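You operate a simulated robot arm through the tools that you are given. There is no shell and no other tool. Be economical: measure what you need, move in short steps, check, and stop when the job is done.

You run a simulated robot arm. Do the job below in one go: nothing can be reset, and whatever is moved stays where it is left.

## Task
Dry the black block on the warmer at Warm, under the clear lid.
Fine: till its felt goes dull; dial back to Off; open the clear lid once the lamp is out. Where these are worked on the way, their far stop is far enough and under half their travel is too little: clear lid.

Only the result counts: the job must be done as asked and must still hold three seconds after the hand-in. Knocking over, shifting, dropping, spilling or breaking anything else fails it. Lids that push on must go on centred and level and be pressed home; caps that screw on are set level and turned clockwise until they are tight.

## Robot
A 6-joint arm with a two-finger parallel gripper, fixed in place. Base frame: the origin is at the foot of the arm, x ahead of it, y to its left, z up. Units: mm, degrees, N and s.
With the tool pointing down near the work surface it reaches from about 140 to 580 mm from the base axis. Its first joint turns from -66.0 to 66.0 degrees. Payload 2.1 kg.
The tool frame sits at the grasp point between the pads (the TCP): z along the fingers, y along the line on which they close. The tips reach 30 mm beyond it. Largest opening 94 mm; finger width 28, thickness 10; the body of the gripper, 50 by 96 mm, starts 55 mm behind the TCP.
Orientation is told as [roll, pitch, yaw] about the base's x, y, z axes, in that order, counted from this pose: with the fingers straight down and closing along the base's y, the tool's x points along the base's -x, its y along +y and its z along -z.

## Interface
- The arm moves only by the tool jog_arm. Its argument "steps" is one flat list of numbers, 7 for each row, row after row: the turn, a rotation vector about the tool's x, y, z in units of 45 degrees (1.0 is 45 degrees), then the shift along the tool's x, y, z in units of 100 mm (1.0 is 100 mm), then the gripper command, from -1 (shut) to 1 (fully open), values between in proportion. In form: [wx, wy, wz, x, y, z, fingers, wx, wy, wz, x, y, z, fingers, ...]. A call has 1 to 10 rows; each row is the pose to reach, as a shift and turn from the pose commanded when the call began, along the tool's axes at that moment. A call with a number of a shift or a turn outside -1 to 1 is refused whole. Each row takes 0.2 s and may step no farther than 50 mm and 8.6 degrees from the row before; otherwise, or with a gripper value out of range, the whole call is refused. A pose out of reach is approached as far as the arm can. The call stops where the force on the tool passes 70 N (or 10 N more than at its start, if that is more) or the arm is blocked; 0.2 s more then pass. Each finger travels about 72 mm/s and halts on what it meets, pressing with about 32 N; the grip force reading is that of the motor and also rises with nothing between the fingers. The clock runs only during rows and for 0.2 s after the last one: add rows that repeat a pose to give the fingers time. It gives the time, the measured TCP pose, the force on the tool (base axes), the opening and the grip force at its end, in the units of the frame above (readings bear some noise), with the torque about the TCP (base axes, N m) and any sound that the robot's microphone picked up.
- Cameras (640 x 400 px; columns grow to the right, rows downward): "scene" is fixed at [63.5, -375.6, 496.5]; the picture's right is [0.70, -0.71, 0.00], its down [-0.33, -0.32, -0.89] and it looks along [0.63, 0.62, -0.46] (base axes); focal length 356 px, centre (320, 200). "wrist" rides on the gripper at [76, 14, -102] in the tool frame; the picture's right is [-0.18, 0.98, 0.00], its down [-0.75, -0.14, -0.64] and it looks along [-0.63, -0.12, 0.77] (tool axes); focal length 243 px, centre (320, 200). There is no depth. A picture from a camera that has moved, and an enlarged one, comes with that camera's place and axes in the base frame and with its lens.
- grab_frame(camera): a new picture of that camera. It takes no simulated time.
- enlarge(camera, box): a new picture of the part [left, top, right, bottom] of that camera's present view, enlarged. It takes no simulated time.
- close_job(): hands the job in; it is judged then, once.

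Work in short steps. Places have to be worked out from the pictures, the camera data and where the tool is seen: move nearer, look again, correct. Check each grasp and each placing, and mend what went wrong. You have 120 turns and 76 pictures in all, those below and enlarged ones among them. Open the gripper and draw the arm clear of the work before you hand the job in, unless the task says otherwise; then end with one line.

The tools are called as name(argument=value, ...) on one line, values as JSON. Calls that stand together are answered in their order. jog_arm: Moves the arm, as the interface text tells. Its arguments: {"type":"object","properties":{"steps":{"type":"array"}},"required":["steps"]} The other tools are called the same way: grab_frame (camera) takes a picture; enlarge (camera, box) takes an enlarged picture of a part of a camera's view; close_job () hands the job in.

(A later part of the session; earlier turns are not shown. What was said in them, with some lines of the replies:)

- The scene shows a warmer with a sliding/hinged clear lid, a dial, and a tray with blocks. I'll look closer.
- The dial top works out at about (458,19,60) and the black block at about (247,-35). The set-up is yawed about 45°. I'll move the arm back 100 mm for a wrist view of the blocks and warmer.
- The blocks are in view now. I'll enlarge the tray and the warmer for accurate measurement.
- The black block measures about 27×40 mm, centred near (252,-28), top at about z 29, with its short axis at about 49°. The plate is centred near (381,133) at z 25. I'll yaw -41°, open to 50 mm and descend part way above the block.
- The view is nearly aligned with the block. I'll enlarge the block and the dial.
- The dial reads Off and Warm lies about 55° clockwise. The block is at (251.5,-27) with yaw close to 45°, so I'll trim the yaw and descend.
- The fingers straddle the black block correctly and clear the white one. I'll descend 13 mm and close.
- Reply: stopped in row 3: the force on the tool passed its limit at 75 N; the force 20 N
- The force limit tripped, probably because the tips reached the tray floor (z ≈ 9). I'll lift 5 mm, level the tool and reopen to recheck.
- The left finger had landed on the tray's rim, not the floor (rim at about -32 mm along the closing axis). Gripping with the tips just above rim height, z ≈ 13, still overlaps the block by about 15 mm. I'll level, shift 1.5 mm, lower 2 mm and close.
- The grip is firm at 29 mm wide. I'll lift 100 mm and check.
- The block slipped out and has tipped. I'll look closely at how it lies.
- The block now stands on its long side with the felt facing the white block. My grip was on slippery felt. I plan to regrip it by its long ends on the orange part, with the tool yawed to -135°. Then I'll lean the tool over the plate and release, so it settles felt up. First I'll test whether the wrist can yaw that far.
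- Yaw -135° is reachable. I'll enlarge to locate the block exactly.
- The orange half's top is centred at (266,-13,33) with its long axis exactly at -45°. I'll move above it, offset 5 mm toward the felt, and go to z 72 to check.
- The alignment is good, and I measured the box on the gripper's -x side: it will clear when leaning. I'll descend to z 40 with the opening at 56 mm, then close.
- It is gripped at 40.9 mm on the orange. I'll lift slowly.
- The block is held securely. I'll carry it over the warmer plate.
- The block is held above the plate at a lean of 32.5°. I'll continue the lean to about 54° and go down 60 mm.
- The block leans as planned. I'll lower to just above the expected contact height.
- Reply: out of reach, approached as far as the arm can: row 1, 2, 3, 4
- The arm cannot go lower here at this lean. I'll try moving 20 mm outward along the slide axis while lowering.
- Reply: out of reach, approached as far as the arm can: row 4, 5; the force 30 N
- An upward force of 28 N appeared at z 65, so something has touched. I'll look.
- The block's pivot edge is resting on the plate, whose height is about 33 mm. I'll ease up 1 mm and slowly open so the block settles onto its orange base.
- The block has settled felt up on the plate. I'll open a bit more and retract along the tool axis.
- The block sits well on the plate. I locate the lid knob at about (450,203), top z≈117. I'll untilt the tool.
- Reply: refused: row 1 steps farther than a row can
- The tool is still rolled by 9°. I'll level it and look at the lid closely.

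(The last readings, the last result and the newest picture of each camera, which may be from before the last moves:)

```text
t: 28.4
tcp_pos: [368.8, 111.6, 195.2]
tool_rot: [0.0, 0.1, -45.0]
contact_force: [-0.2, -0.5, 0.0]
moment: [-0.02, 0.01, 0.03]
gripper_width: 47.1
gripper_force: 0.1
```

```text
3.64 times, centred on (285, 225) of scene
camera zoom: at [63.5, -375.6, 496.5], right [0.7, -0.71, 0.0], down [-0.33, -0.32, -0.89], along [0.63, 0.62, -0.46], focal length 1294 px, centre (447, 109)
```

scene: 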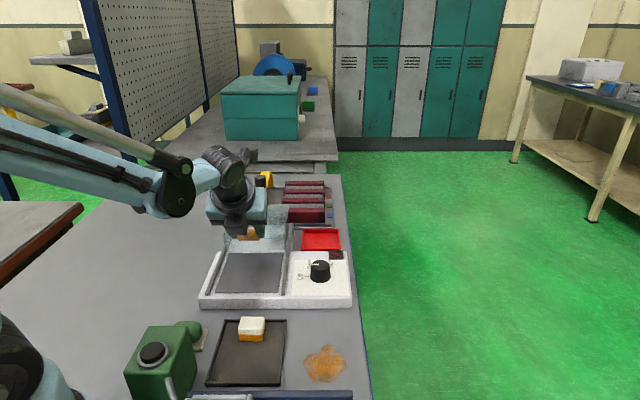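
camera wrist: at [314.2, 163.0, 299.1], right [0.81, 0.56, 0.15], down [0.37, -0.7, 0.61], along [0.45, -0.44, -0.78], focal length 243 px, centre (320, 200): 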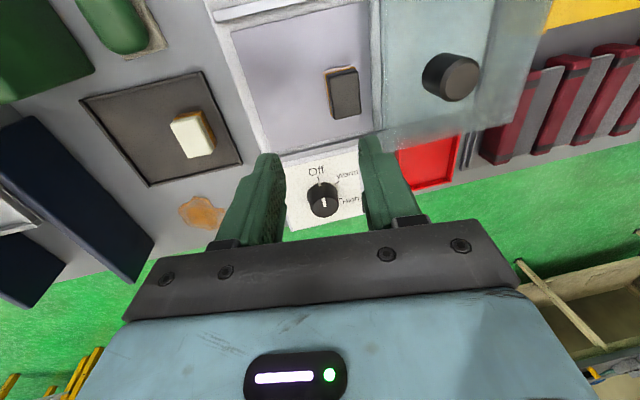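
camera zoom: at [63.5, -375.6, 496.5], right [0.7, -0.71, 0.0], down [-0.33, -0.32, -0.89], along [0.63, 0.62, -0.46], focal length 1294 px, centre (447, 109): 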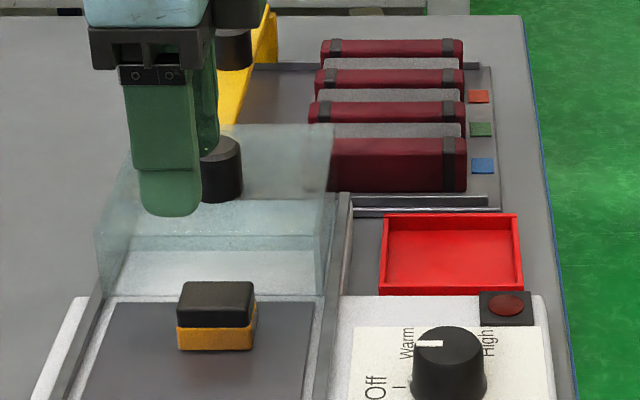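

The lid knob refines to (449,205) with its top near z 117. I'll move above it.

jog_arm(steps=[0, 0, 0, 0.03, 0.3, 0, 0.1, 0, 0, 0, 0.06, 0.65, 0, 0.1, 0, 0, 0, 0.095, 1.0, 0, 0.1])

jog_arm(steps=[0, 0, 0, 0, 0.15, 0.1, 0.1, 0, 0, 0, 0, 0.227, 0.2, 0.1, 0, 0, 0, 0, 0.227, 0.3, 0.1])

grab_frame(camera="wrist")

enlarge(camera="scene", box=[200, 150, 370, 280])

```text
t: 29.2
tcp_pos: [434.8, 189.7, 195.3]
tool_rot: [0.0, 0.2, -44.9]
contact_force: [-0.1, 0.2, 0.3]
moment: [-0.02, 0.01, 0.02]
gripper_width: 51.7
gripper_force: 0.1
```

```text
t: 30.0
tcp_pos: [450.3, 207.4, 164.5]
tool_rot: [0.0, 0.1, -44.9]
contact_force: [0.0, 0.6, 0.2]
moment: [0.01, 0.02, -0.03]
gripper_width: 51.7
gripper_force: 0.0
```

```text
35 pictures are left
camera wrist: at [405.4, 269.1, 267.6], right [0.82, 0.57, 0.0], down [0.43, -0.63, 0.64], along [0.36, -0.53, -0.77], focal length 243 px, centre (320, 200)
```

wrist: 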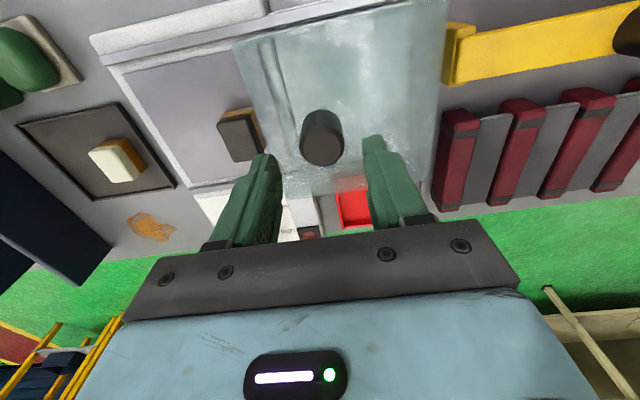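

```text
3.08 times, centred on (285, 215) of scene
camera zoom: at [63.5, -375.6, 496.5], right [0.7, -0.71, 0.0], down [-0.33, -0.32, -0.89], along [0.63, 0.62, -0.46], focal length 1095 px, centre (428, 154)
```

zoom: 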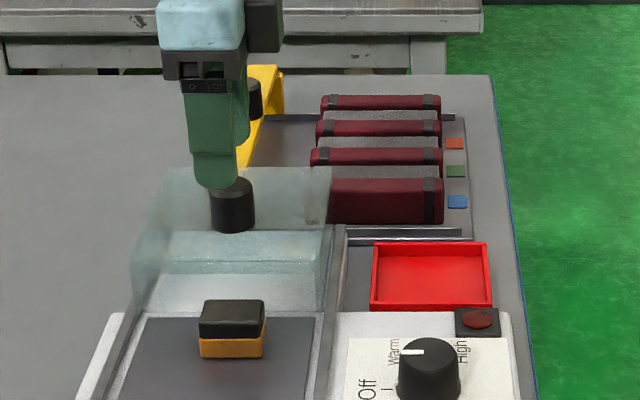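

The knob is at about (452,203.5), 4 mm off in tool x. I'll correct, descend to z 129 and close on it.

jog_arm(steps=[0, 0, 0, -0.04, -0.012, 0.12, 0.1, 0, 0, 0, -0.04, -0.012, 0.25, 0.1, 0, 0, 0, -0.04, -0.012, 0.355, 0.1, 0, 0, 0, -0.04, -0.012, 0.355, -0.1, 0, 0, 0, -0.04, -0.012, 0.355, -0.3, 0, 0, 0, -0.04, -0.012, 0.355, -0.5, 0, 0, 0, -0.04, -0.012, 0.355, -0.6])

enlarge(camera="scene", box=[200, 150, 370, 280])

```text
t: 31.6
tcp_pos: [450.8, 201.8, 128.4]
tool_rot: [0.0, 0.2, -44.8]
contact_force: [0.4, -0.6, -3.5]
moment: [-0.35, 0.22, 0.0]
gripper_width: 31.2
gripper_force: 44.7
```

```text
3.08 times, centred on (285, 215) of scene
camera zoom: at [63.5, -375.6, 496.5], right [0.7, -0.71, 0.0], down [-0.33, -0.32, -0.89], along [0.63, 0.62, -0.46], focal length 1095 px, centre (428, 154)
```

zoom: 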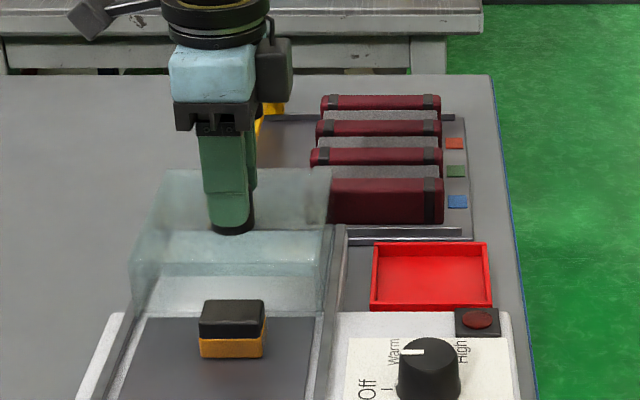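

The knob is gripped at 31 mm. I'll slide the lid 30 mm and check whether it clears the block.

jog_arm(steps=[0, 0, 0, 0, -0.06, 0, -0.6, 0, 0, 0, 0, -0.12, 0, -0.6, 0, 0, 0, 0, -0.2, 0, -0.6, 0, 0, 0, 0, -0.3, 0, -0.6])

enlarge(camera="scene", box=[200, 150, 370, 280])

```text
t: 32.6
tcp_pos: [429.5, 181.2, 129.0]
tool_rot: [0.0, 0.2, -44.8]
contact_force: [-0.4, 2.6, -18.1]
moment: [-0.68, -0.07, -0.03]
gripper_width: 31.6
gripper_force: 44.9
```

```text
3.08 times, centred on (285, 215) of scene
camera zoom: at [63.6, -375.5, 496.5], right [0.7, -0.71, 0.0], down [-0.33, -0.32, -0.89], along [0.63, 0.62, -0.46], focal length 1095 px, centre (428, 154)
```

zoom: 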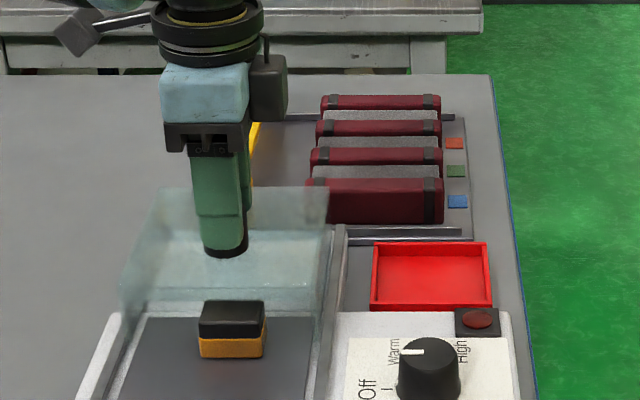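

The lid slides and the block is undisturbed. I'll continue another 30 mm.

jog_arm(steps=[0, 0, 0, 0, -0.1, 0.005, -0.6, 0, 0, 0, 0, -0.2, 0.01, -0.6, 0, 0, 0, 0, -0.3, 0.01, -0.6])

enlarge(camera="scene", box=[200, 180, 370, 310])

```text
t: 33.4
tcp_pos: [409.5, 159.2, 129.6]
tool_rot: [0.0, 0.1, -44.8]
contact_force: [-2.8, 4.4, 8.8]
moment: [-0.52, 0.06, -0.04]
gripper_width: 31.4
gripper_force: 45.2
```

```text
3.08 times, centred on (285, 245) of scene
camera zoom: at [63.5, -375.6, 496.5], right [0.7, -0.71, 0.0], down [-0.33, -0.32, -0.89], along [0.63, 0.62, -0.46], focal length 1095 px, centre (428, 62)
```

zoom: 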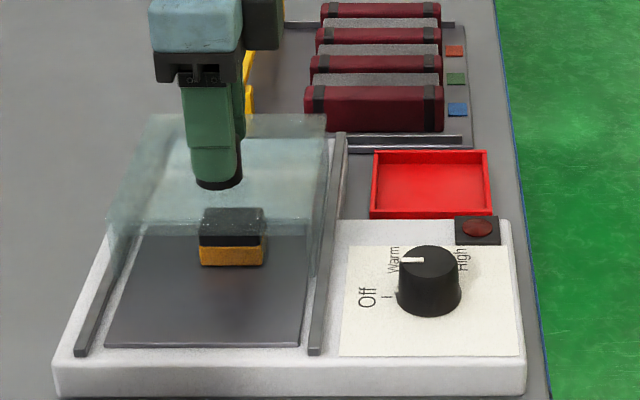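

The lid passes over the block, since its front is open. I'll continue toward the stop.

jog_arm(steps=[0, 0, 0, 0, -0.1, 0, -0.6, 0, 0, 0, 0, -0.2, 0, -0.6, 0, 0, 0, 0, -0.3, 0, -0.6, 0, 0, 0, 0, -0.4, 0, -0.6, 0, 0, 0, 0, -0.5, 0, -0.6, 0, 0, 0, 0, -0.6, 0, -0.6])

jog_arm(steps=[0, 0, 0, 0, -0.05, 0, -0.6, 0, 0, 0, 0, -0.1, 0, -0.6, 0, 0, 0, 0, -0.15, 0, -0.6, 0, 0, 0, 0, -0.2, 0, -0.6, 0, 0, 0, 0, -0.25, 0, -0.6, 0, 0, 0, 0, -0.3, 0, -0.6])

enlarge(camera="scene", box=[180, 180, 380, 320])

```text
t: 34.8
tcp_pos: [366.5, 118.7, 128.5]
tool_rot: [0.0, 0.0, -45.0]
contact_force: [-6.0, 6.1, 33.1]
moment: [-0.21, 0.41, -0.09]
gripper_width: 31.4
gripper_force: 45.1
```

```text
t: 35.5
tcp_pos: [365.7, 114.2, 127.0]
tool_rot: [1.7, 0.0, -44.7]
contact_force: [5.8, 3.2, -4.4]
moment: [-0.48, 0.64, -0.04]
gripper_width: 31.9
gripper_force: 44.9
stopped in row 3: the force on the tool passed its limit at 78 N (the readings are from after the stop); the commanded pose is now the measured one
```

```text
2.86 times, centred on (280, 250) of scene
camera zoom: at [63.5, -375.6, 496.5], right [0.7, -0.71, 0.0], down [-0.33, -0.32, -0.89], along [0.63, 0.62, -0.46], focal length 1017 px, centre (434, 57)
```

zoom: 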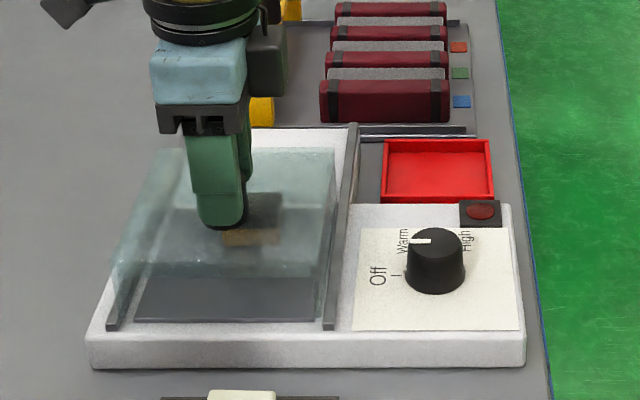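

The lid hit a hard stop after about 122 mm of travel, with the block under it. I'll release the knob, rise and look.

jog_arm(steps=[0, 0, 0, 0, 0, 0, -0.3, 0, 0, 0, 0, 0, 0, 0.1, 0.019, 0, 0, 0, 0, 0, 0.15, 0.038, 0, 0, 0, 0, -0.2, 0.15, 0.038, 0, 0, 0, 0, -0.5, 0.15, 0.038, 0, 0, 0.0, 0, -0.8, 0.15, 0.038, 0, 0, 0, 0, -0.8, 0.15])

grab_frame(camera="wrist")

enlarge(camera="scene", box=[180, 180, 380, 320])

```text
t: 37.1
tcp_pos: [362.9, 111.9, 206.9]
tool_rot: [-0.1, -0.1, -44.7]
contact_force: [0.3, 0.2, -0.1]
moment: [-0.01, 0.04, -0.01]
gripper_width: 54.2
gripper_force: 0.1
```

```text
29 pictures are left
camera wrist: at [318.1, 174.6, 311.2], right [0.82, 0.57, 0.0], down [0.44, -0.63, 0.64], along [0.37, -0.53, -0.77], focal length 243 px, centre (320, 200)
```

wrist: 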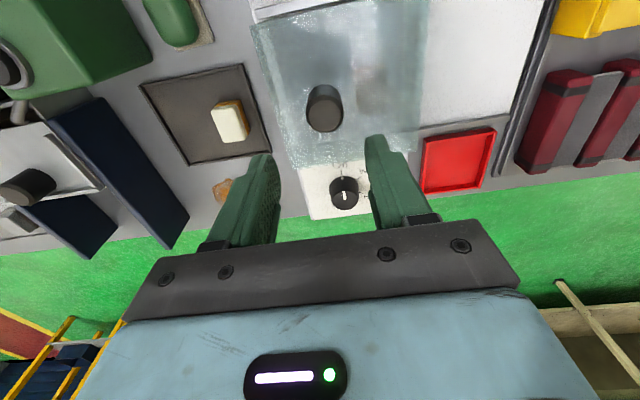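

```text
2.86 times, centred on (280, 250) of scene
camera zoom: at [63.5, -375.6, 496.5], right [0.7, -0.71, 0.0], down [-0.33, -0.32, -0.89], along [0.63, 0.62, -0.46], focal length 1017 px, centre (434, 57)
```

zoom: 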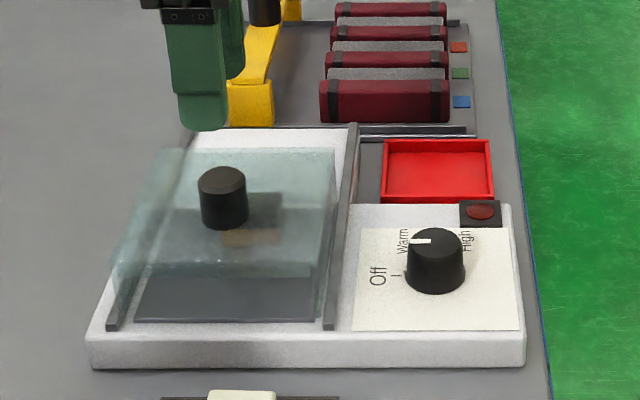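

The lid is closed over the block. Next is the dial near (464,20), so I'll move above it.

jog_arm(steps=[0, 0, 0, -0.3, 0.02, 0, 0.2, 0, 0, 0, -0.65, 0.04, 0, 0.2, 0, 0, 0, -1.0, 0.064, 0.1, 0.2])

jog_arm(steps=[0, 0, 0, -0.2, 0, 0.2, 0.2, 0, 0, 0, -0.365, 0, 0.4, 0.2, 0, 0, 0, -0.365, 0, 0.6, 0.2, 0, 0, 0, -0.365, 0, 0.6, 0.2])

grab_frame(camera="wrist")

enlarge(camera="scene", box=[260, 180, 400, 320])

```text
t: 37.9
tcp_pos: [438.4, 46.3, 196.9]
tool_rot: [0.0, 0.0, -44.7]
contact_force: [1.0, 0.0, 0.2]
moment: [0.0, 0.01, 0.0]
gripper_width: 56.2
gripper_force: 0.0
```

```text
t: 38.9
tcp_pos: [463.3, 21.3, 137.5]
tool_rot: [0.0, -0.1, -44.7]
contact_force: [0.4, 0.6, -0.7]
moment: [0.01, 0.01, -0.02]
gripper_width: 56.5
gripper_force: 0.1
```

```text
27 pictures are left
camera wrist: at [420.0, 84.2, 240.7], right [0.82, 0.57, 0.0], down [0.44, -0.63, 0.64], along [0.37, -0.53, -0.77], focal length 243 px, centre (320, 200)
```

wrist: 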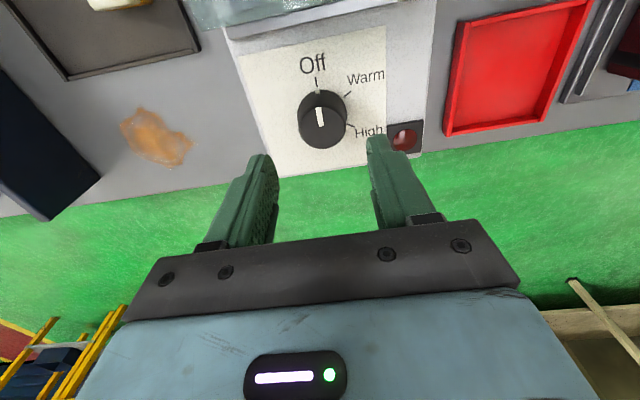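

```text
2.86 times, centred on (330, 250) of scene
camera zoom: at [63.5, -375.6, 496.5], right [0.7, -0.71, 0.0], down [-0.33, -0.32, -0.89], along [0.63, 0.62, -0.46], focal length 1017 px, centre (291, 57)
```

zoom: 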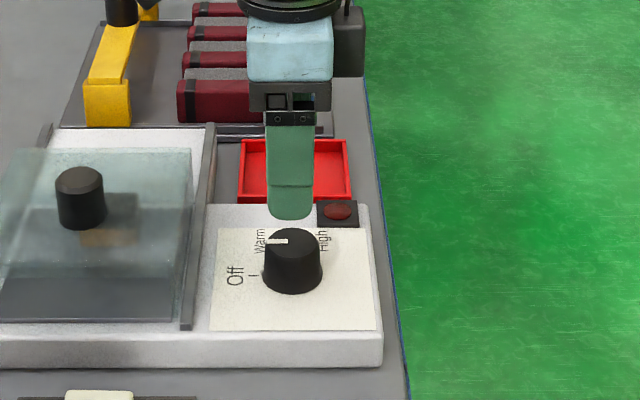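

I'll zoom in on the dial for its exact centre and the mark angles.

enlarge(camera="wrist", box=[240, 40, 432, 160])

```text
3.33 times, centred on (336, 100) of wrist
camera zoom: at [420.0, 84.2, 240.7], right [0.82, 0.57, 0.0], down [0.44, -0.63, 0.64], along [0.37, -0.53, -0.77], focal length 809 px, centre (267, 533)
```

zoom: 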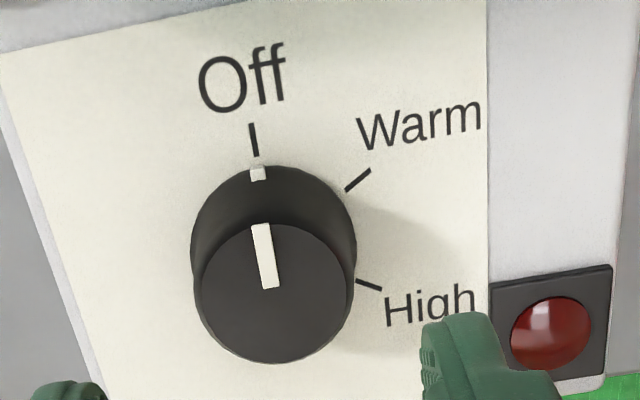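

The dial top is at (467,20,57.5) with a diameter of 36 mm. The Off, Warm and High marks are at 135°, 75° and 15°, so Warm is 60° clockwise. I'll descend and grip it.

jog_arm(steps=[0, 0, 0, -0.035, 0.017, 0.2, 0.2, 0, 0, 0, -0.035, 0.017, 0.4, 0.2, 0, 0, 0, -0.035, 0.017, 0.56, 0.2, 0, 0, 0, -0.035, 0.017, 0.645, 0.2, 0, 0, 0, -0.035, 0.017, 0.645, 0.0, 0, 0, 0, -0.035, 0.017, 0.645, -0.2, 0, 0, 0, -0.035, 0.017, 0.645, -0.4, 0, 0, 0, -0.035, 0.017, 0.645, -0.5])

enlarge(camera="wrist", box=[200, 60, 440, 220])

```text
t: 40.7
tcp_pos: [467.4, 20.1, 72.3]
tool_rot: [-0.1, 0.0, -44.7]
contact_force: [-2.5, -2.1, -8.0]
moment: [0.26, -0.31, 0.02]
gripper_width: 39.2
gripper_force: 45.4
```

```text
2.50 times, centred on (320, 140) of wrist
camera zoom: at [423.3, 82.8, 175.7], right [0.82, 0.57, 0.0], down [0.44, -0.63, 0.64], along [0.36, -0.53, -0.77], focal length 606 px, centre (320, 350)
```

zoom: 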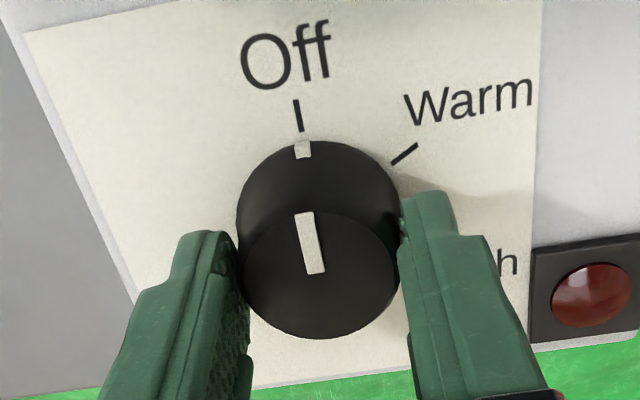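

The dial is gripped at its centre. I'll turn it 60° clockwise.

jog_arm(steps=[0, 0, 0.15, 0, 0, 0, -0.5, 0, 0, 0.3, 0, 0, 0, -0.5, 0, 0, 0.45, 0, 0, 0, -0.5, 0, 0, 0.6, 0, 0, 0, -0.5, 0, 0, 0.75, 0, 0, 0, -0.5, 0, 0, 0.9, 0, 0, 0, -0.5, 0, 0, 1.0, 0, 0, 0, -0.5])

jog_arm(steps=[0, 0, 0.11, 0, 0, 0, -0.5, 0, 0, 0.22, 0, 0, 0, -0.5, 0, 0, 0.333, 0, 0, 0, -0.5, 0, 0, 0.333, 0, 0, 0, -0.5])

enlarge(camera="wrist", box=[200, 40, 480, 220])

enlarge(camera="scene", box=[190, 180, 380, 320])

```text
t: 42.3
tcp_pos: [467.0, 19.4, 72.4]
tool_rot: [-0.4, -0.2, -89.9]
contact_force: [-22.9, -14.7, -31.8]
moment: [-0.01, -0.18, 0.04]
gripper_width: 39.7
gripper_force: 45.1
```

```text
t: 43.3
tcp_pos: [466.8, 20.9, 72.9]
tool_rot: [-0.3, -0.2, -104.9]
contact_force: [-24.1, -14.3, -30.5]
moment: [-0.34, -0.14, 0.03]
gripper_width: 39.3
gripper_force: 45.2
```

```text
2.22 times, centred on (340, 130) of wrist
camera zoom: at [500.0, 89.1, 175.6], right [0.9, -0.43, -0.01], down [-0.32, -0.69, 0.65], along [-0.28, -0.58, -0.76], focal length 539 px, centre (276, 356)
```

zoom: 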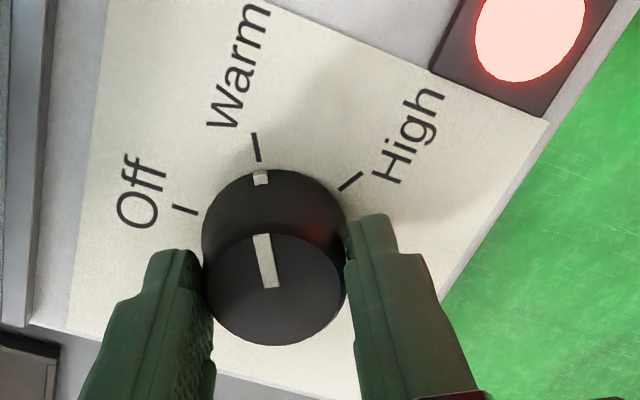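

```text
2.86 times, centred on (285, 250) of scene
camera zoom: at [63.6, -375.6, 496.4], right [0.7, -0.71, 0.0], down [-0.33, -0.32, -0.89], along [0.63, 0.62, -0.46], focal length 1017 px, centre (420, 57)
```

zoom: 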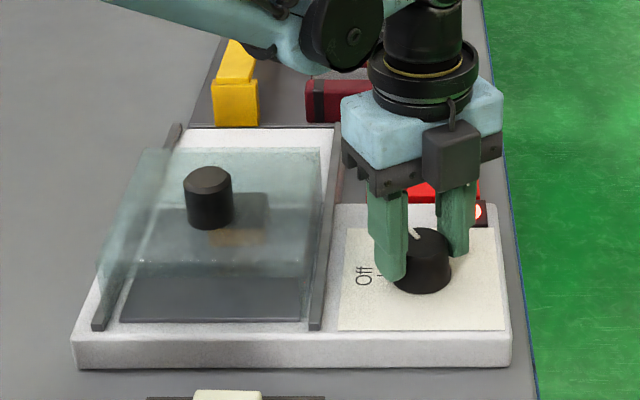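

The lamp is lit and the pointer is on Warm. I'll keep holding the dial and zoom on the felt for a baseline look.

enlarge(camera="scene", box=[230, 225, 290, 265])

```text
10.00 times, centred on (260, 245) of scene
camera zoom: at [63.6, -375.6, 496.4], right [0.7, -0.71, 0.0], down [-0.33, -0.32, -0.89], along [0.63, 0.62, -0.46], focal length 3560 px, centre (920, -250)
```

zoom: 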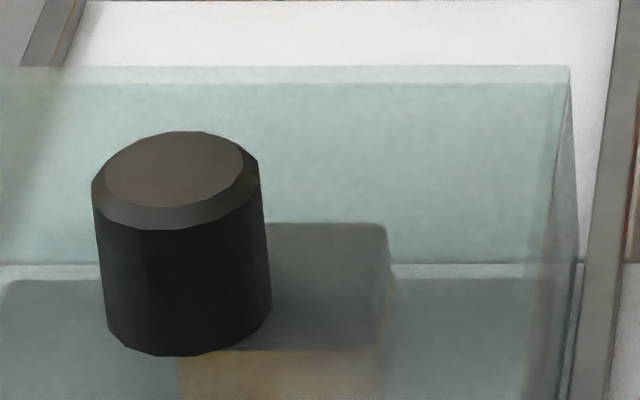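

The baseline felt is a smooth, sheeny grey to the right of the knob. I'll wait a few seconds and check again.

jog_arm(steps=[0, 0, 0, 0, 0, 0, -0.5, 0, 0, 0, 0, 0, 0, -0.5, 0, 0, 0, 0, 0, 0, -0.5, 0, 0, 0, 0, 0, 0, -0.5, 0, 0, 0, 0, 0, 0, -0.5, 0, 0, 0, 0, 0, 0, -0.5, 0, 0, 0, 0, 0, 0, -0.5, 0, 0, 0, 0, 0, 0, -0.5, 0, 0, 0, 0, 0, 0, -0.5, 0, 0, 0, 0, 0, 0, -0.5])

jog_arm(steps=[0, 0, 0, 0, 0, 0, -0.5, 0, 0, 0, 0, 0, 0, -0.5, 0, 0, 0, 0, 0, 0, -0.5, 0, 0, 0, 0, 0, 0, -0.5, 0, 0, 0, 0, 0, 0, -0.5, 0, 0, 0, 0, 0, 0, -0.5, 0, 0, 0, 0, 0, 0, -0.5, 0, 0, 0, 0, 0, 0, -0.5, 0, 0, 0, 0, 0, 0, -0.5, 0, 0, 0, 0, 0, 0, -0.5])

enlarge(camera="scene", box=[230, 225, 290, 265])

```text
t: 45.5
tcp_pos: [466.7, 19.9, 72.8]
tool_rot: [-0.4, -0.2, -104.8]
contact_force: [-24.9, -12.1, -27.7]
moment: [-0.66, -0.02, 0.05]
gripper_width: 39.6
gripper_force: 45.0
```

```text
t: 47.7
tcp_pos: [466.7, 19.1, 72.6]
tool_rot: [-0.3, 0.0, -104.7]
contact_force: [-25.1, -10.1, -24.6]
moment: [-0.57, -0.01, 0.04]
gripper_width: 39.5
gripper_force: 44.7
```

```text
10.00 times, centred on (260, 245) of scene
camera zoom: at [63.6, -375.6, 496.5], right [0.7, -0.71, 0.0], down [-0.33, -0.32, -0.89], along [0.63, 0.62, -0.46], focal length 3560 px, centre (920, -250)
```

zoom: 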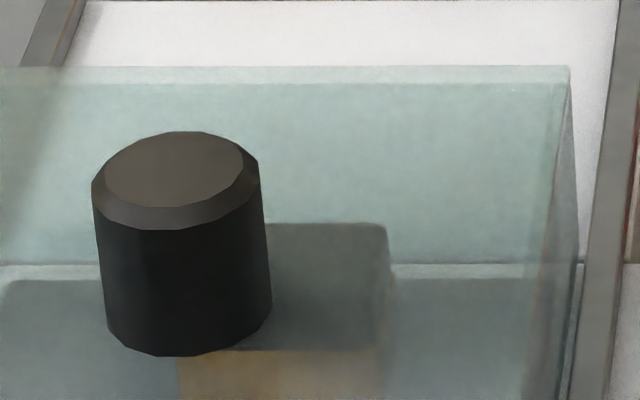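

No change yet after 5 s. I'll wait about 6.6 s more.

jog_arm(steps=[0, 0, 0, 0, 0, 0, -0.5, 0, 0, 0, 0, 0, 0, -0.5, 0, 0, 0, 0, 0, 0, -0.5, 0, 0, 0, 0, 0, 0, -0.5, 0, 0, 0, 0, 0, 0, -0.5, 0, 0, 0, 0, 0, 0, -0.5, 0, 0, 0, 0, 0, 0, -0.5, 0, 0, 0, 0, 0, 0, -0.5, 0, 0, 0, 0, 0, 0, -0.5, 0, 0, 0, 0, 0, 0, -0.5])

jog_arm(steps=[0, 0, 0, 0, 0, 0, -0.5, 0, 0, 0, 0, 0, 0, -0.5, 0, 0, 0, 0, 0, 0, -0.5, 0, 0, 0, 0, 0, 0, -0.5, 0, 0, 0, 0, 0, 0, -0.5, 0, 0, 0, 0, 0, 0, -0.5, 0, 0, 0, 0, 0, 0, -0.5, 0, 0, 0, 0, 0, 0, -0.5, 0, 0, 0, 0, 0, 0, -0.5, 0, 0, 0, 0, 0, 0, -0.5])

jog_arm(steps=[0, 0, 0, 0, 0, 0, -0.5, 0, 0, 0, 0, 0, 0, -0.5, 0, 0, 0, 0, 0, 0, -0.5, 0, 0, 0, 0, 0, 0, -0.5, 0, 0, 0, 0, 0, 0, -0.5, 0, 0, 0, 0, 0, 0, -0.5, 0, 0, 0, 0, 0, 0, -0.5, 0, 0, 0, 0, 0, 0, -0.5, 0, 0, 0, 0, 0, 0, -0.5, 0, 0, 0, 0, 0, 0, -0.5])

enlarge(camera="scene", box=[230, 225, 290, 265])

```text
t: 49.9
tcp_pos: [466.6, 20.1, 73.6]
tool_rot: [-0.4, -0.2, -104.7]
contact_force: [-26.0, -11.4, -21.8]
moment: [-0.58, -0.06, 0.03]
gripper_width: 39.6
gripper_force: 45.0
```

```text
t: 52.1
tcp_pos: [466.5, 19.8, 73.6]
tool_rot: [-0.4, -0.1, -104.7]
contact_force: [-24.2, -9.2, -18.6]
moment: [-0.5, 0.01, 0.03]
gripper_width: 39.6
gripper_force: 44.5
```

```text
t: 54.3
tcp_pos: [466.9, 21.1, 72.5]
tool_rot: [-0.3, -0.2, -104.8]
contact_force: [-24.4, -8.0, -12.9]
moment: [-0.46, 0.13, 0.01]
gripper_width: 39.7
gripper_force: 45.1
```

```text
10.00 times, centred on (260, 245) of scene
camera zoom: at [63.6, -375.6, 496.5], right [0.7, -0.71, 0.0], down [-0.33, -0.32, -0.89], along [0.63, 0.62, -0.46], focal length 3560 px, centre (920, -250)
```

zoom: 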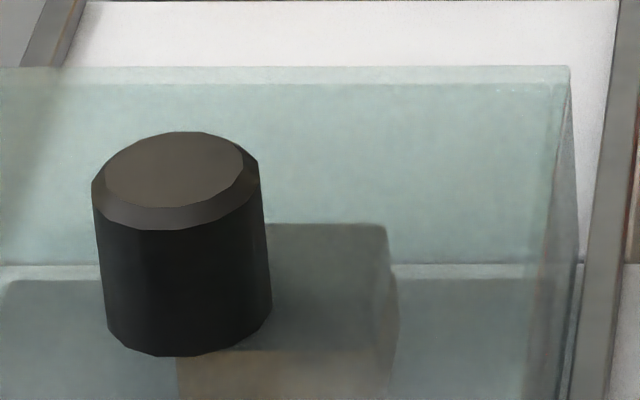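

There are slight changes: the orange looks greyer and the felt edge clearer. I'll wait 4.4 s more and compare.

jog_arm(steps=[0, 0, 0, 0, 0, 0, -0.5, 0, 0, 0, 0, 0, 0, -0.5, 0, 0, 0, 0, 0, 0, -0.5, 0, 0, 0, 0, 0, 0, -0.5, 0, 0, 0, 0, 0, 0, -0.5, 0, 0, 0, 0, 0, 0, -0.5, 0, 0, 0, 0, 0, 0, -0.5, 0, 0, 0, 0, 0, 0, -0.5, 0, 0, 0, 0, 0, 0, -0.5, 0, 0, 0, 0, 0, 0, -0.5])

jog_arm(steps=[0, 0, 0, 0, 0, 0, -0.5, 0, 0, 0, 0, 0, 0, -0.5, 0, 0, 0, 0, 0, 0, -0.5, 0, 0, 0, 0, 0, 0, -0.5, 0, 0, 0, 0, 0, 0, -0.5, 0, 0, 0, 0, 0, 0, -0.5, 0, 0, 0, 0, 0, 0, -0.5, 0, 0, 0, 0, 0, 0, -0.5, 0, 0, 0, 0, 0, 0, -0.5, 0, 0, 0, 0, 0, 0, -0.5])

enlarge(camera="scene", box=[230, 225, 290, 265])

```text
t: 56.5
tcp_pos: [466.0, 20.6, 72.3]
tool_rot: [-0.4, -0.2, -104.7]
contact_force: [-24.4, -5.3, -6.8]
moment: [-0.31, 0.13, 0.03]
gripper_width: 39.7
gripper_force: 45.1
```

```text
t: 58.7
tcp_pos: [466.7, 20.5, 72.9]
tool_rot: [-0.5, -0.1, -104.7]
contact_force: [-24.6, -3.4, -3.3]
moment: [-0.26, 0.14, 0.02]
gripper_width: 39.7
gripper_force: 45.0
```

```text
10.00 times, centred on (260, 245) of scene
camera zoom: at [63.5, -375.6, 496.5], right [0.7, -0.71, 0.0], down [-0.33, -0.32, -0.89], along [0.63, 0.62, -0.46], focal length 3560 px, centre (920, -250)
```

zoom: 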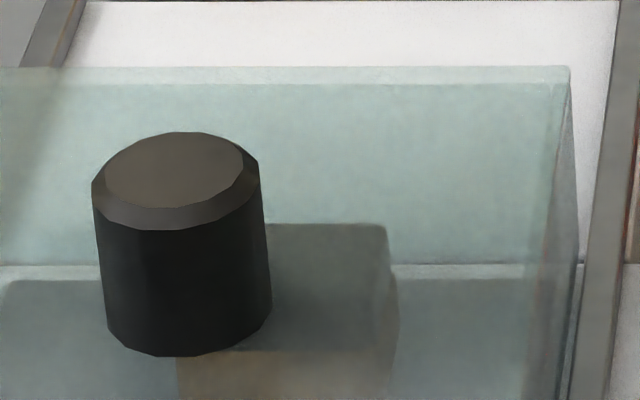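

Something changed between t=47.7 and 54.3 and has been stable since. I'll take one crop over the block front to judge the gloss.

enlarge(camera="scene", box=[190, 180, 380, 320])

```text
2.86 times, centred on (285, 250) of scene
camera zoom: at [63.5, -375.6, 496.5], right [0.7, -0.71, 0.0], down [-0.33, -0.32, -0.89], along [0.63, 0.62, -0.46], focal length 1017 px, centre (420, 57)
```

zoom: 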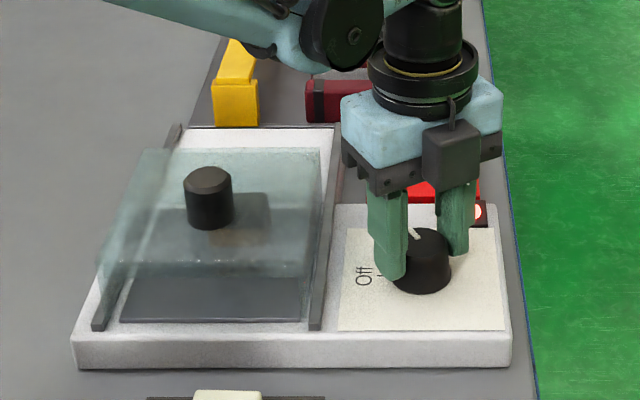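

The orange band is actually the felt, and it has gone from bright tan-orange to dull. I'll turn the dial back to Off, 60° counter-clockwise.

jog_arm(steps=[0, 0, -0.15, 0, 0, 0, -0.5, 0, 0, -0.3, 0, 0, 0, -0.5, 0, 0, -0.45, 0, 0, 0, -0.5, 0, 0, -0.6, 0, 0, 0, -0.5, 0, 0, -0.75, 0, 0, 0, -0.5, 0, 0, -0.9, 0, 0, 0, -0.5, 0, 0, -1.0, 0, 0, 0, -0.5])

jog_arm(steps=[0, 0, -0.11, 0, 0, 0, -0.5, 0, 0, -0.22, 0, 0, 0, -0.5, 0, 0, -0.336, 0, 0, 0, -0.5, 0, 0, -0.336, 0, 0, 0, -0.5])

enlarge(camera="wrist", box=[200, 40, 480, 220])

```text
t: 60.3
tcp_pos: [466.6, 20.6, 73.0]
tool_rot: [-0.2, 0.1, -59.7]
contact_force: [-20.0, -3.5, -9.3]
moment: [-0.17, -0.16, 0.01]
gripper_width: 39.4
gripper_force: 44.7
```

```text
t: 61.3
tcp_pos: [467.5, 20.6, 73.7]
tool_rot: [-0.1, 0.1, -44.5]
contact_force: [-17.2, 0.0, -3.2]
moment: [0.01, -0.06, 0.02]
gripper_width: 39.4
gripper_force: 44.8
```

```text
2.22 times, centred on (340, 130) of wrist
camera zoom: at [423.0, 82.9, 176.7], right [0.82, 0.57, 0.0], down [0.44, -0.63, 0.64], along [0.37, -0.53, -0.77], focal length 539 px, centre (276, 356)
```

zoom: 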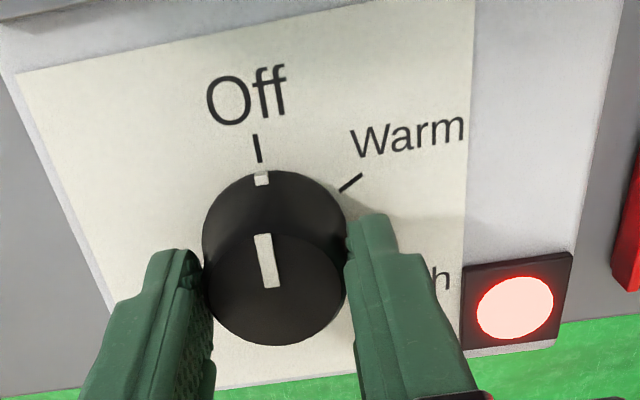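

The dial is on Off and the lamp is still glowing. I'll release and go up.

jog_arm(steps=[0, 0, 0, 0, 0, 0, -0.2, 0, 0, 0, 0, 0, 0, 0.1, 0, 0, 0, 0, 0, 0, 0.2, 0, 0, 0, 0, 0, -0.3, 0.2, 0, 0, 0, 0, 0, -0.65, 0.2, 0, 0, 0, 0, 0, -1.0, 0.2])

jog_arm(steps=[0, 0, 0, 0.3, 0, 0, 0.2, 0, 0, 0, 0.65, 0, 0, 0.2, 0, 0, 0, 1.0, 0, 0, 0.1])

grab_frame(camera="wrist")

```text
t: 62.7
tcp_pos: [468.3, 19.3, 172.6]
tool_rot: [0.0, 0.0, -44.6]
contact_force: [0.1, -0.4, -0.4]
moment: [0.0, 0.01, 0.01]
gripper_width: 56.2
gripper_force: 0.0
```

```text
t: 63.5
tcp_pos: [397.7, 90.5, 171.6]
tool_rot: [0.0, 0.0, -44.6]
contact_force: [-0.1, 0.1, -0.1]
moment: [-0.03, -0.01, 0.01]
gripper_width: 51.7
gripper_force: 0.1
```

```text
15 pictures are left
camera wrist: at [352.3, 152.9, 276.5], right [0.82, 0.57, 0.0], down [0.44, -0.63, 0.64], along [0.37, -0.53, -0.77], focal length 243 px, centre (320, 200)
```

wrist: 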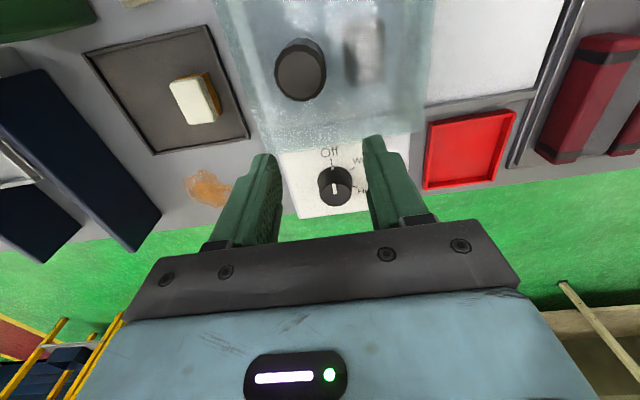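

I'll check the felt through the lid from this nearer view.

enlarge(camera="wrist", box=[310, 5, 422, 90])

```text
4.71 times, centred on (366, 48) of wrist
camera zoom: at [352.3, 152.9, 276.5], right [0.82, 0.57, 0.0], down [0.44, -0.63, 0.64], along [0.37, -0.53, -0.77], focal length 1142 px, centre (104, 918)
```

zoom: 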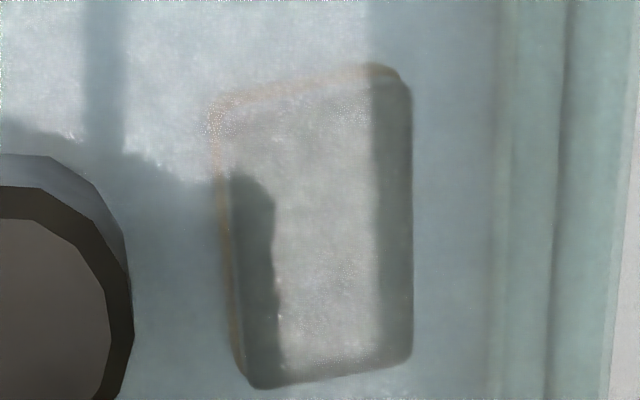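

The felt looks dull. I'll move over the lid knob while the lamp cools, then check the lamp.

jog_arm(steps=[0, 0, 0, 0.2, -0.03, 0, 0.1, 0, 0, 0, 0.39, -0.058, 0, 0.1, 0, 0, 0, 0.39, -0.058, 0, 0.1, 0, 0, 0, 0.39, -0.058, 0, 0.1, 0, 0, 0, 0.39, -0.058, 0, 0.1, 0, 0, 0, 0.39, -0.058, 0, 0.1, 0, 0, 0, 0.39, -0.058, 0, 0.1, 0, 0, 0, 0.39, -0.058, 0, 0.1, 0, 0, 0, 0.39, -0.058, 0, 0.1, 0, 0, 0, 0.39, -0.058, 0, 0.1])

enlarge(camera="scene", box=[190, 180, 380, 320])

```text
t: 65.7
tcp_pos: [365.0, 113.1, 172.2]
tool_rot: [0.0, 0.0, -44.5]
contact_force: [0.0, -0.5, 0.1]
moment: [0.01, 0.02, 0.01]
gripper_width: 52.0
gripper_force: 0.2
```

```text
2.86 times, centred on (285, 250) of scene
camera zoom: at [63.5, -375.6, 496.5], right [0.7, -0.71, 0.0], down [-0.33, -0.32, -0.89], along [0.63, 0.62, -0.46], focal length 1017 px, centre (420, 57)
```

zoom: 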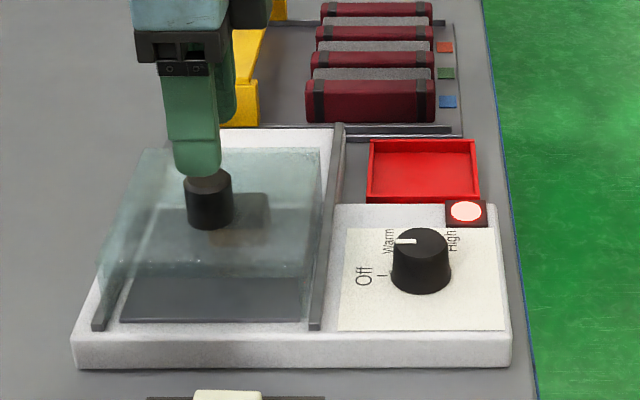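

The lamp is still lit. I'll descend onto the knob and grip without pulling, then wait.

jog_arm(steps=[0, 0, 0, 0, 0, 0.2, 0.1, 0, 0, 0, 0, 0, 0.35, 0.1, 0, 0, 0, 0, 0, 0.435, 0.1, 0, 0, 0, 0, 0, 0.435, -0.1, 0, 0, 0, 0, 0, 0.435, -0.3, 0, 0, 0, 0, 0, 0.435, -0.5, 0, 0, 0, 0, 0, 0.435, -0.6, 0, 0, 0, 0, 0, 0.435, -0.6])

jog_arm(steps=[0, 0, 0, 0, 0, 0, -0.6, 0, 0, 0, 0, 0, 0, -0.6, 0, 0, 0, 0, 0, 0, -0.6, 0, 0, 0, 0, 0, 0, -0.6, 0, 0, 0, 0, 0, 0, -0.6, 0, 0, 0, 0, 0, 0, -0.6, 0, 0, 0, 0, 0, 0, -0.6, 0, 0, 0, 0, 0, 0, -0.6, 0, 0, 0, 0, 0, 0, -0.6, 0, 0, 0, 0, 0, 0, -0.6])

jog_arm(steps=[0, 0, 0, 0, 0, 0, -0.6, 0, 0, 0, 0, 0, 0, -0.6, 0, 0, 0, 0, 0, 0, -0.6, 0, 0, 0, 0, 0, 0, -0.6, 0, 0, 0, 0, 0, 0, -0.6, 0, 0, 0, 0, 0, 0, -0.6, 0, 0, 0, 0, 0, 0, -0.6, 0, 0, 0, 0, 0, 0, -0.6, 0, 0, 0, 0, 0, 0, -0.6, 0, 0, 0, 0, 0, 0, -0.6])

enlarge(camera="scene", box=[190, 180, 380, 320])

```text
t: 67.5
tcp_pos: [365.7, 114.6, 128.8]
tool_rot: [0.2, 0.0, -44.5]
contact_force: [17.7, 15.9, -13.1]
moment: [-0.04, 0.24, -0.09]
gripper_width: 31.5
gripper_force: 44.8
```

```text
t: 69.7
tcp_pos: [366.7, 114.7, 128.9]
tool_rot: [0.3, 0.0, -44.5]
contact_force: [15.1, 25.0, -17.7]
moment: [-0.19, -0.22, 0.04]
gripper_width: 31.3
gripper_force: 45.1
```

```text
t: 71.9
tcp_pos: [366.3, 114.9, 128.7]
tool_rot: [0.4, 0.0, -44.4]
contact_force: [15.4, 22.1, -12.2]
moment: [0.18, 0.04, -0.12]
gripper_width: 31.6
gripper_force: 45.1
```

```text
2.86 times, centred on (285, 250) of scene
camera zoom: at [63.6, -375.6, 496.5], right [0.7, -0.71, 0.0], down [-0.33, -0.32, -0.89], along [0.63, 0.62, -0.46], focal length 1017 px, centre (420, 57)
```

zoom: 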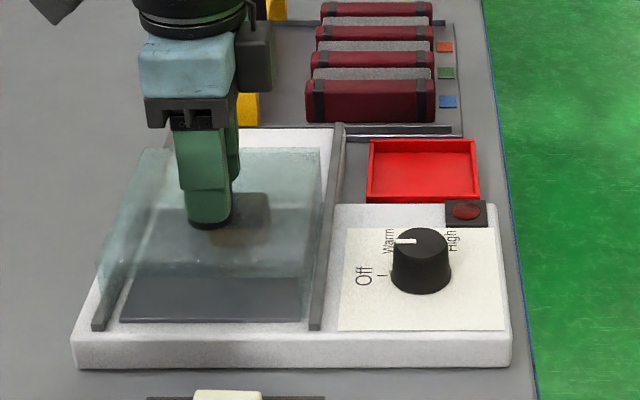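

The lamp is out. I'll slide the lid open.

jog_arm(steps=[0, 0, 0, 0, 0.1, 0, -0.6, 0, 0, 0, 0, 0.2, 0, -0.6, 0, 0, 0, 0, 0.32, 0, -0.6, 0, 0, 0, 0, 0.44, 0, -0.6, 0, 0, 0, 0, 0.56, 0, -0.6, 0, 0, 0, 0, 0.68, 0, -0.6, 0, 0, 0, 0, 0.8, 0, -0.6, 0, 0, 0, 0, 0.9, 0, -0.6, 0, 0, 0, 0, 1.0, 0, -0.6])

jog_arm(steps=[0, 0, 0, 0, 0.06, 0, -0.6, 0, 0, 0, 0, 0.12, 0, -0.6, 0, 0, 0, 0, 0.17, 0, -0.6, 0, 0, 0, 0, 0.21, 0, -0.6, 0, 0, 0, 0, 0.25, 0, -0.6, 0, 0, 0, 0, 0.29, 0, -0.6])

enlarge(camera="scene", box=[190, 170, 380, 310])

```text
t: 73.9
tcp_pos: [436.0, 184.7, 129.8]
tool_rot: [0.0, -0.2, -44.6]
contact_force: [10.7, -12.9, -9.2]
moment: [-0.11, -0.74, 0.02]
gripper_width: 31.6
gripper_force: 45.4
```

```text
t: 75.3
tcp_pos: [455.4, 202.3, 129.2]
tool_rot: [-0.5, -0.2, -44.7]
contact_force: [-4.8, -25.7, -2.7]
moment: [-0.09, -0.59, 0.18]
gripper_width: 31.6
gripper_force: 45.0
```

```text
2.86 times, centred on (285, 240) of scene
camera zoom: at [63.5, -375.6, 496.5], right [0.7, -0.71, 0.0], down [-0.33, -0.32, -0.89], along [0.63, 0.62, -0.46], focal length 1017 px, centre (420, 86)
```

zoom: 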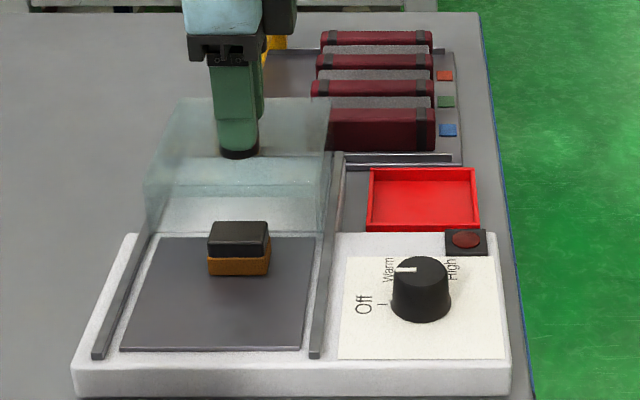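

The lid is fully open, slightly beyond its start position and pressed on the stop. I'll release, rise, and inspect the felt.

jog_arm(steps=[0, 0, 0, 0, 0, 0, -0.3, 0, 0, 0, 0, 0, 0, 0.0, 0, 0, 0, 0, 0, 0, 0.15, 0, 0, 0, 0, 0, -0.1, 0.15, 0, 0, 0, 0, 0, -0.45, 0.15, 0, 0, 0, 0, 0, -0.9, 0.15, 0, 0, 0, 0, 0, -0.9, 0.15])

enlarge(camera="scene", box=[230, 215, 302, 263])

grab_frame(camera="scene")

```text
t: 76.9
tcp_pos: [456.6, 205.1, 218.8]
tool_rot: [0.0, -0.1, -44.6]
contact_force: [-1.1, -0.3, 0.1]
moment: [-0.02, -0.03, 0.0]
gripper_width: 54.3
gripper_force: 0.1
```

```text
8.33 times, centred on (266, 239) of scene
camera zoom: at [63.5, -375.6, 496.5], right [0.7, -0.71, 0.0], down [-0.33, -0.32, -0.89], along [0.63, 0.62, -0.46], focal length 2967 px, centre (770, -125)
```

zoom: 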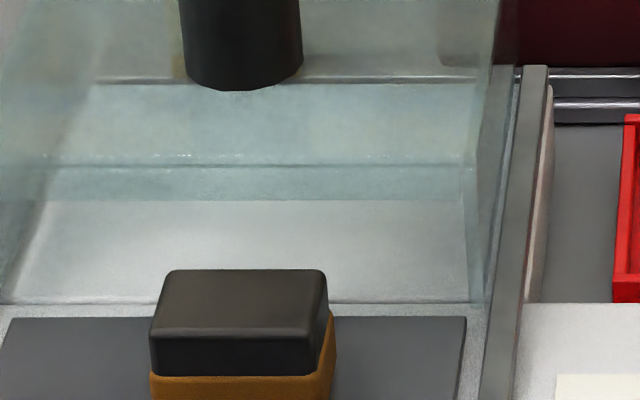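

```text
9 pictures are left
```

scene: 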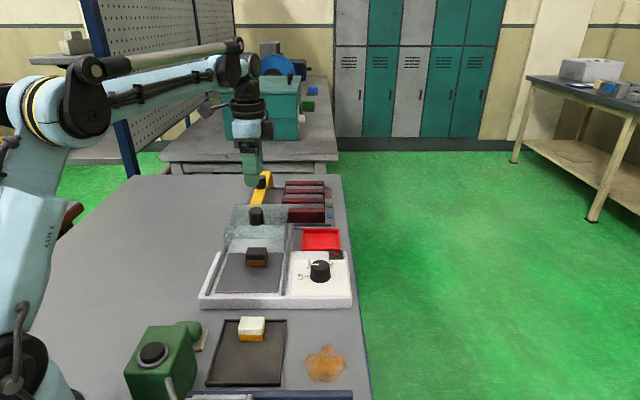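

The felt is now a matte, dull brown-orange compared with the bright white block beside it. The dial is on Off, the lamp is out, the lid is open and the arm is clear above. I'm handing in.

close_job()

```text
The job is handed in.
```

I dried the black block on the warmer at Warm under the clear lid until its felt went dull. The dial is back at Off, and I slid the lid fully open after the lamp went out. On the first lift the block slipped and tipped over inside its tray. I regripped it, stood it upright on the plate, and saw no sign that anything else had moved.
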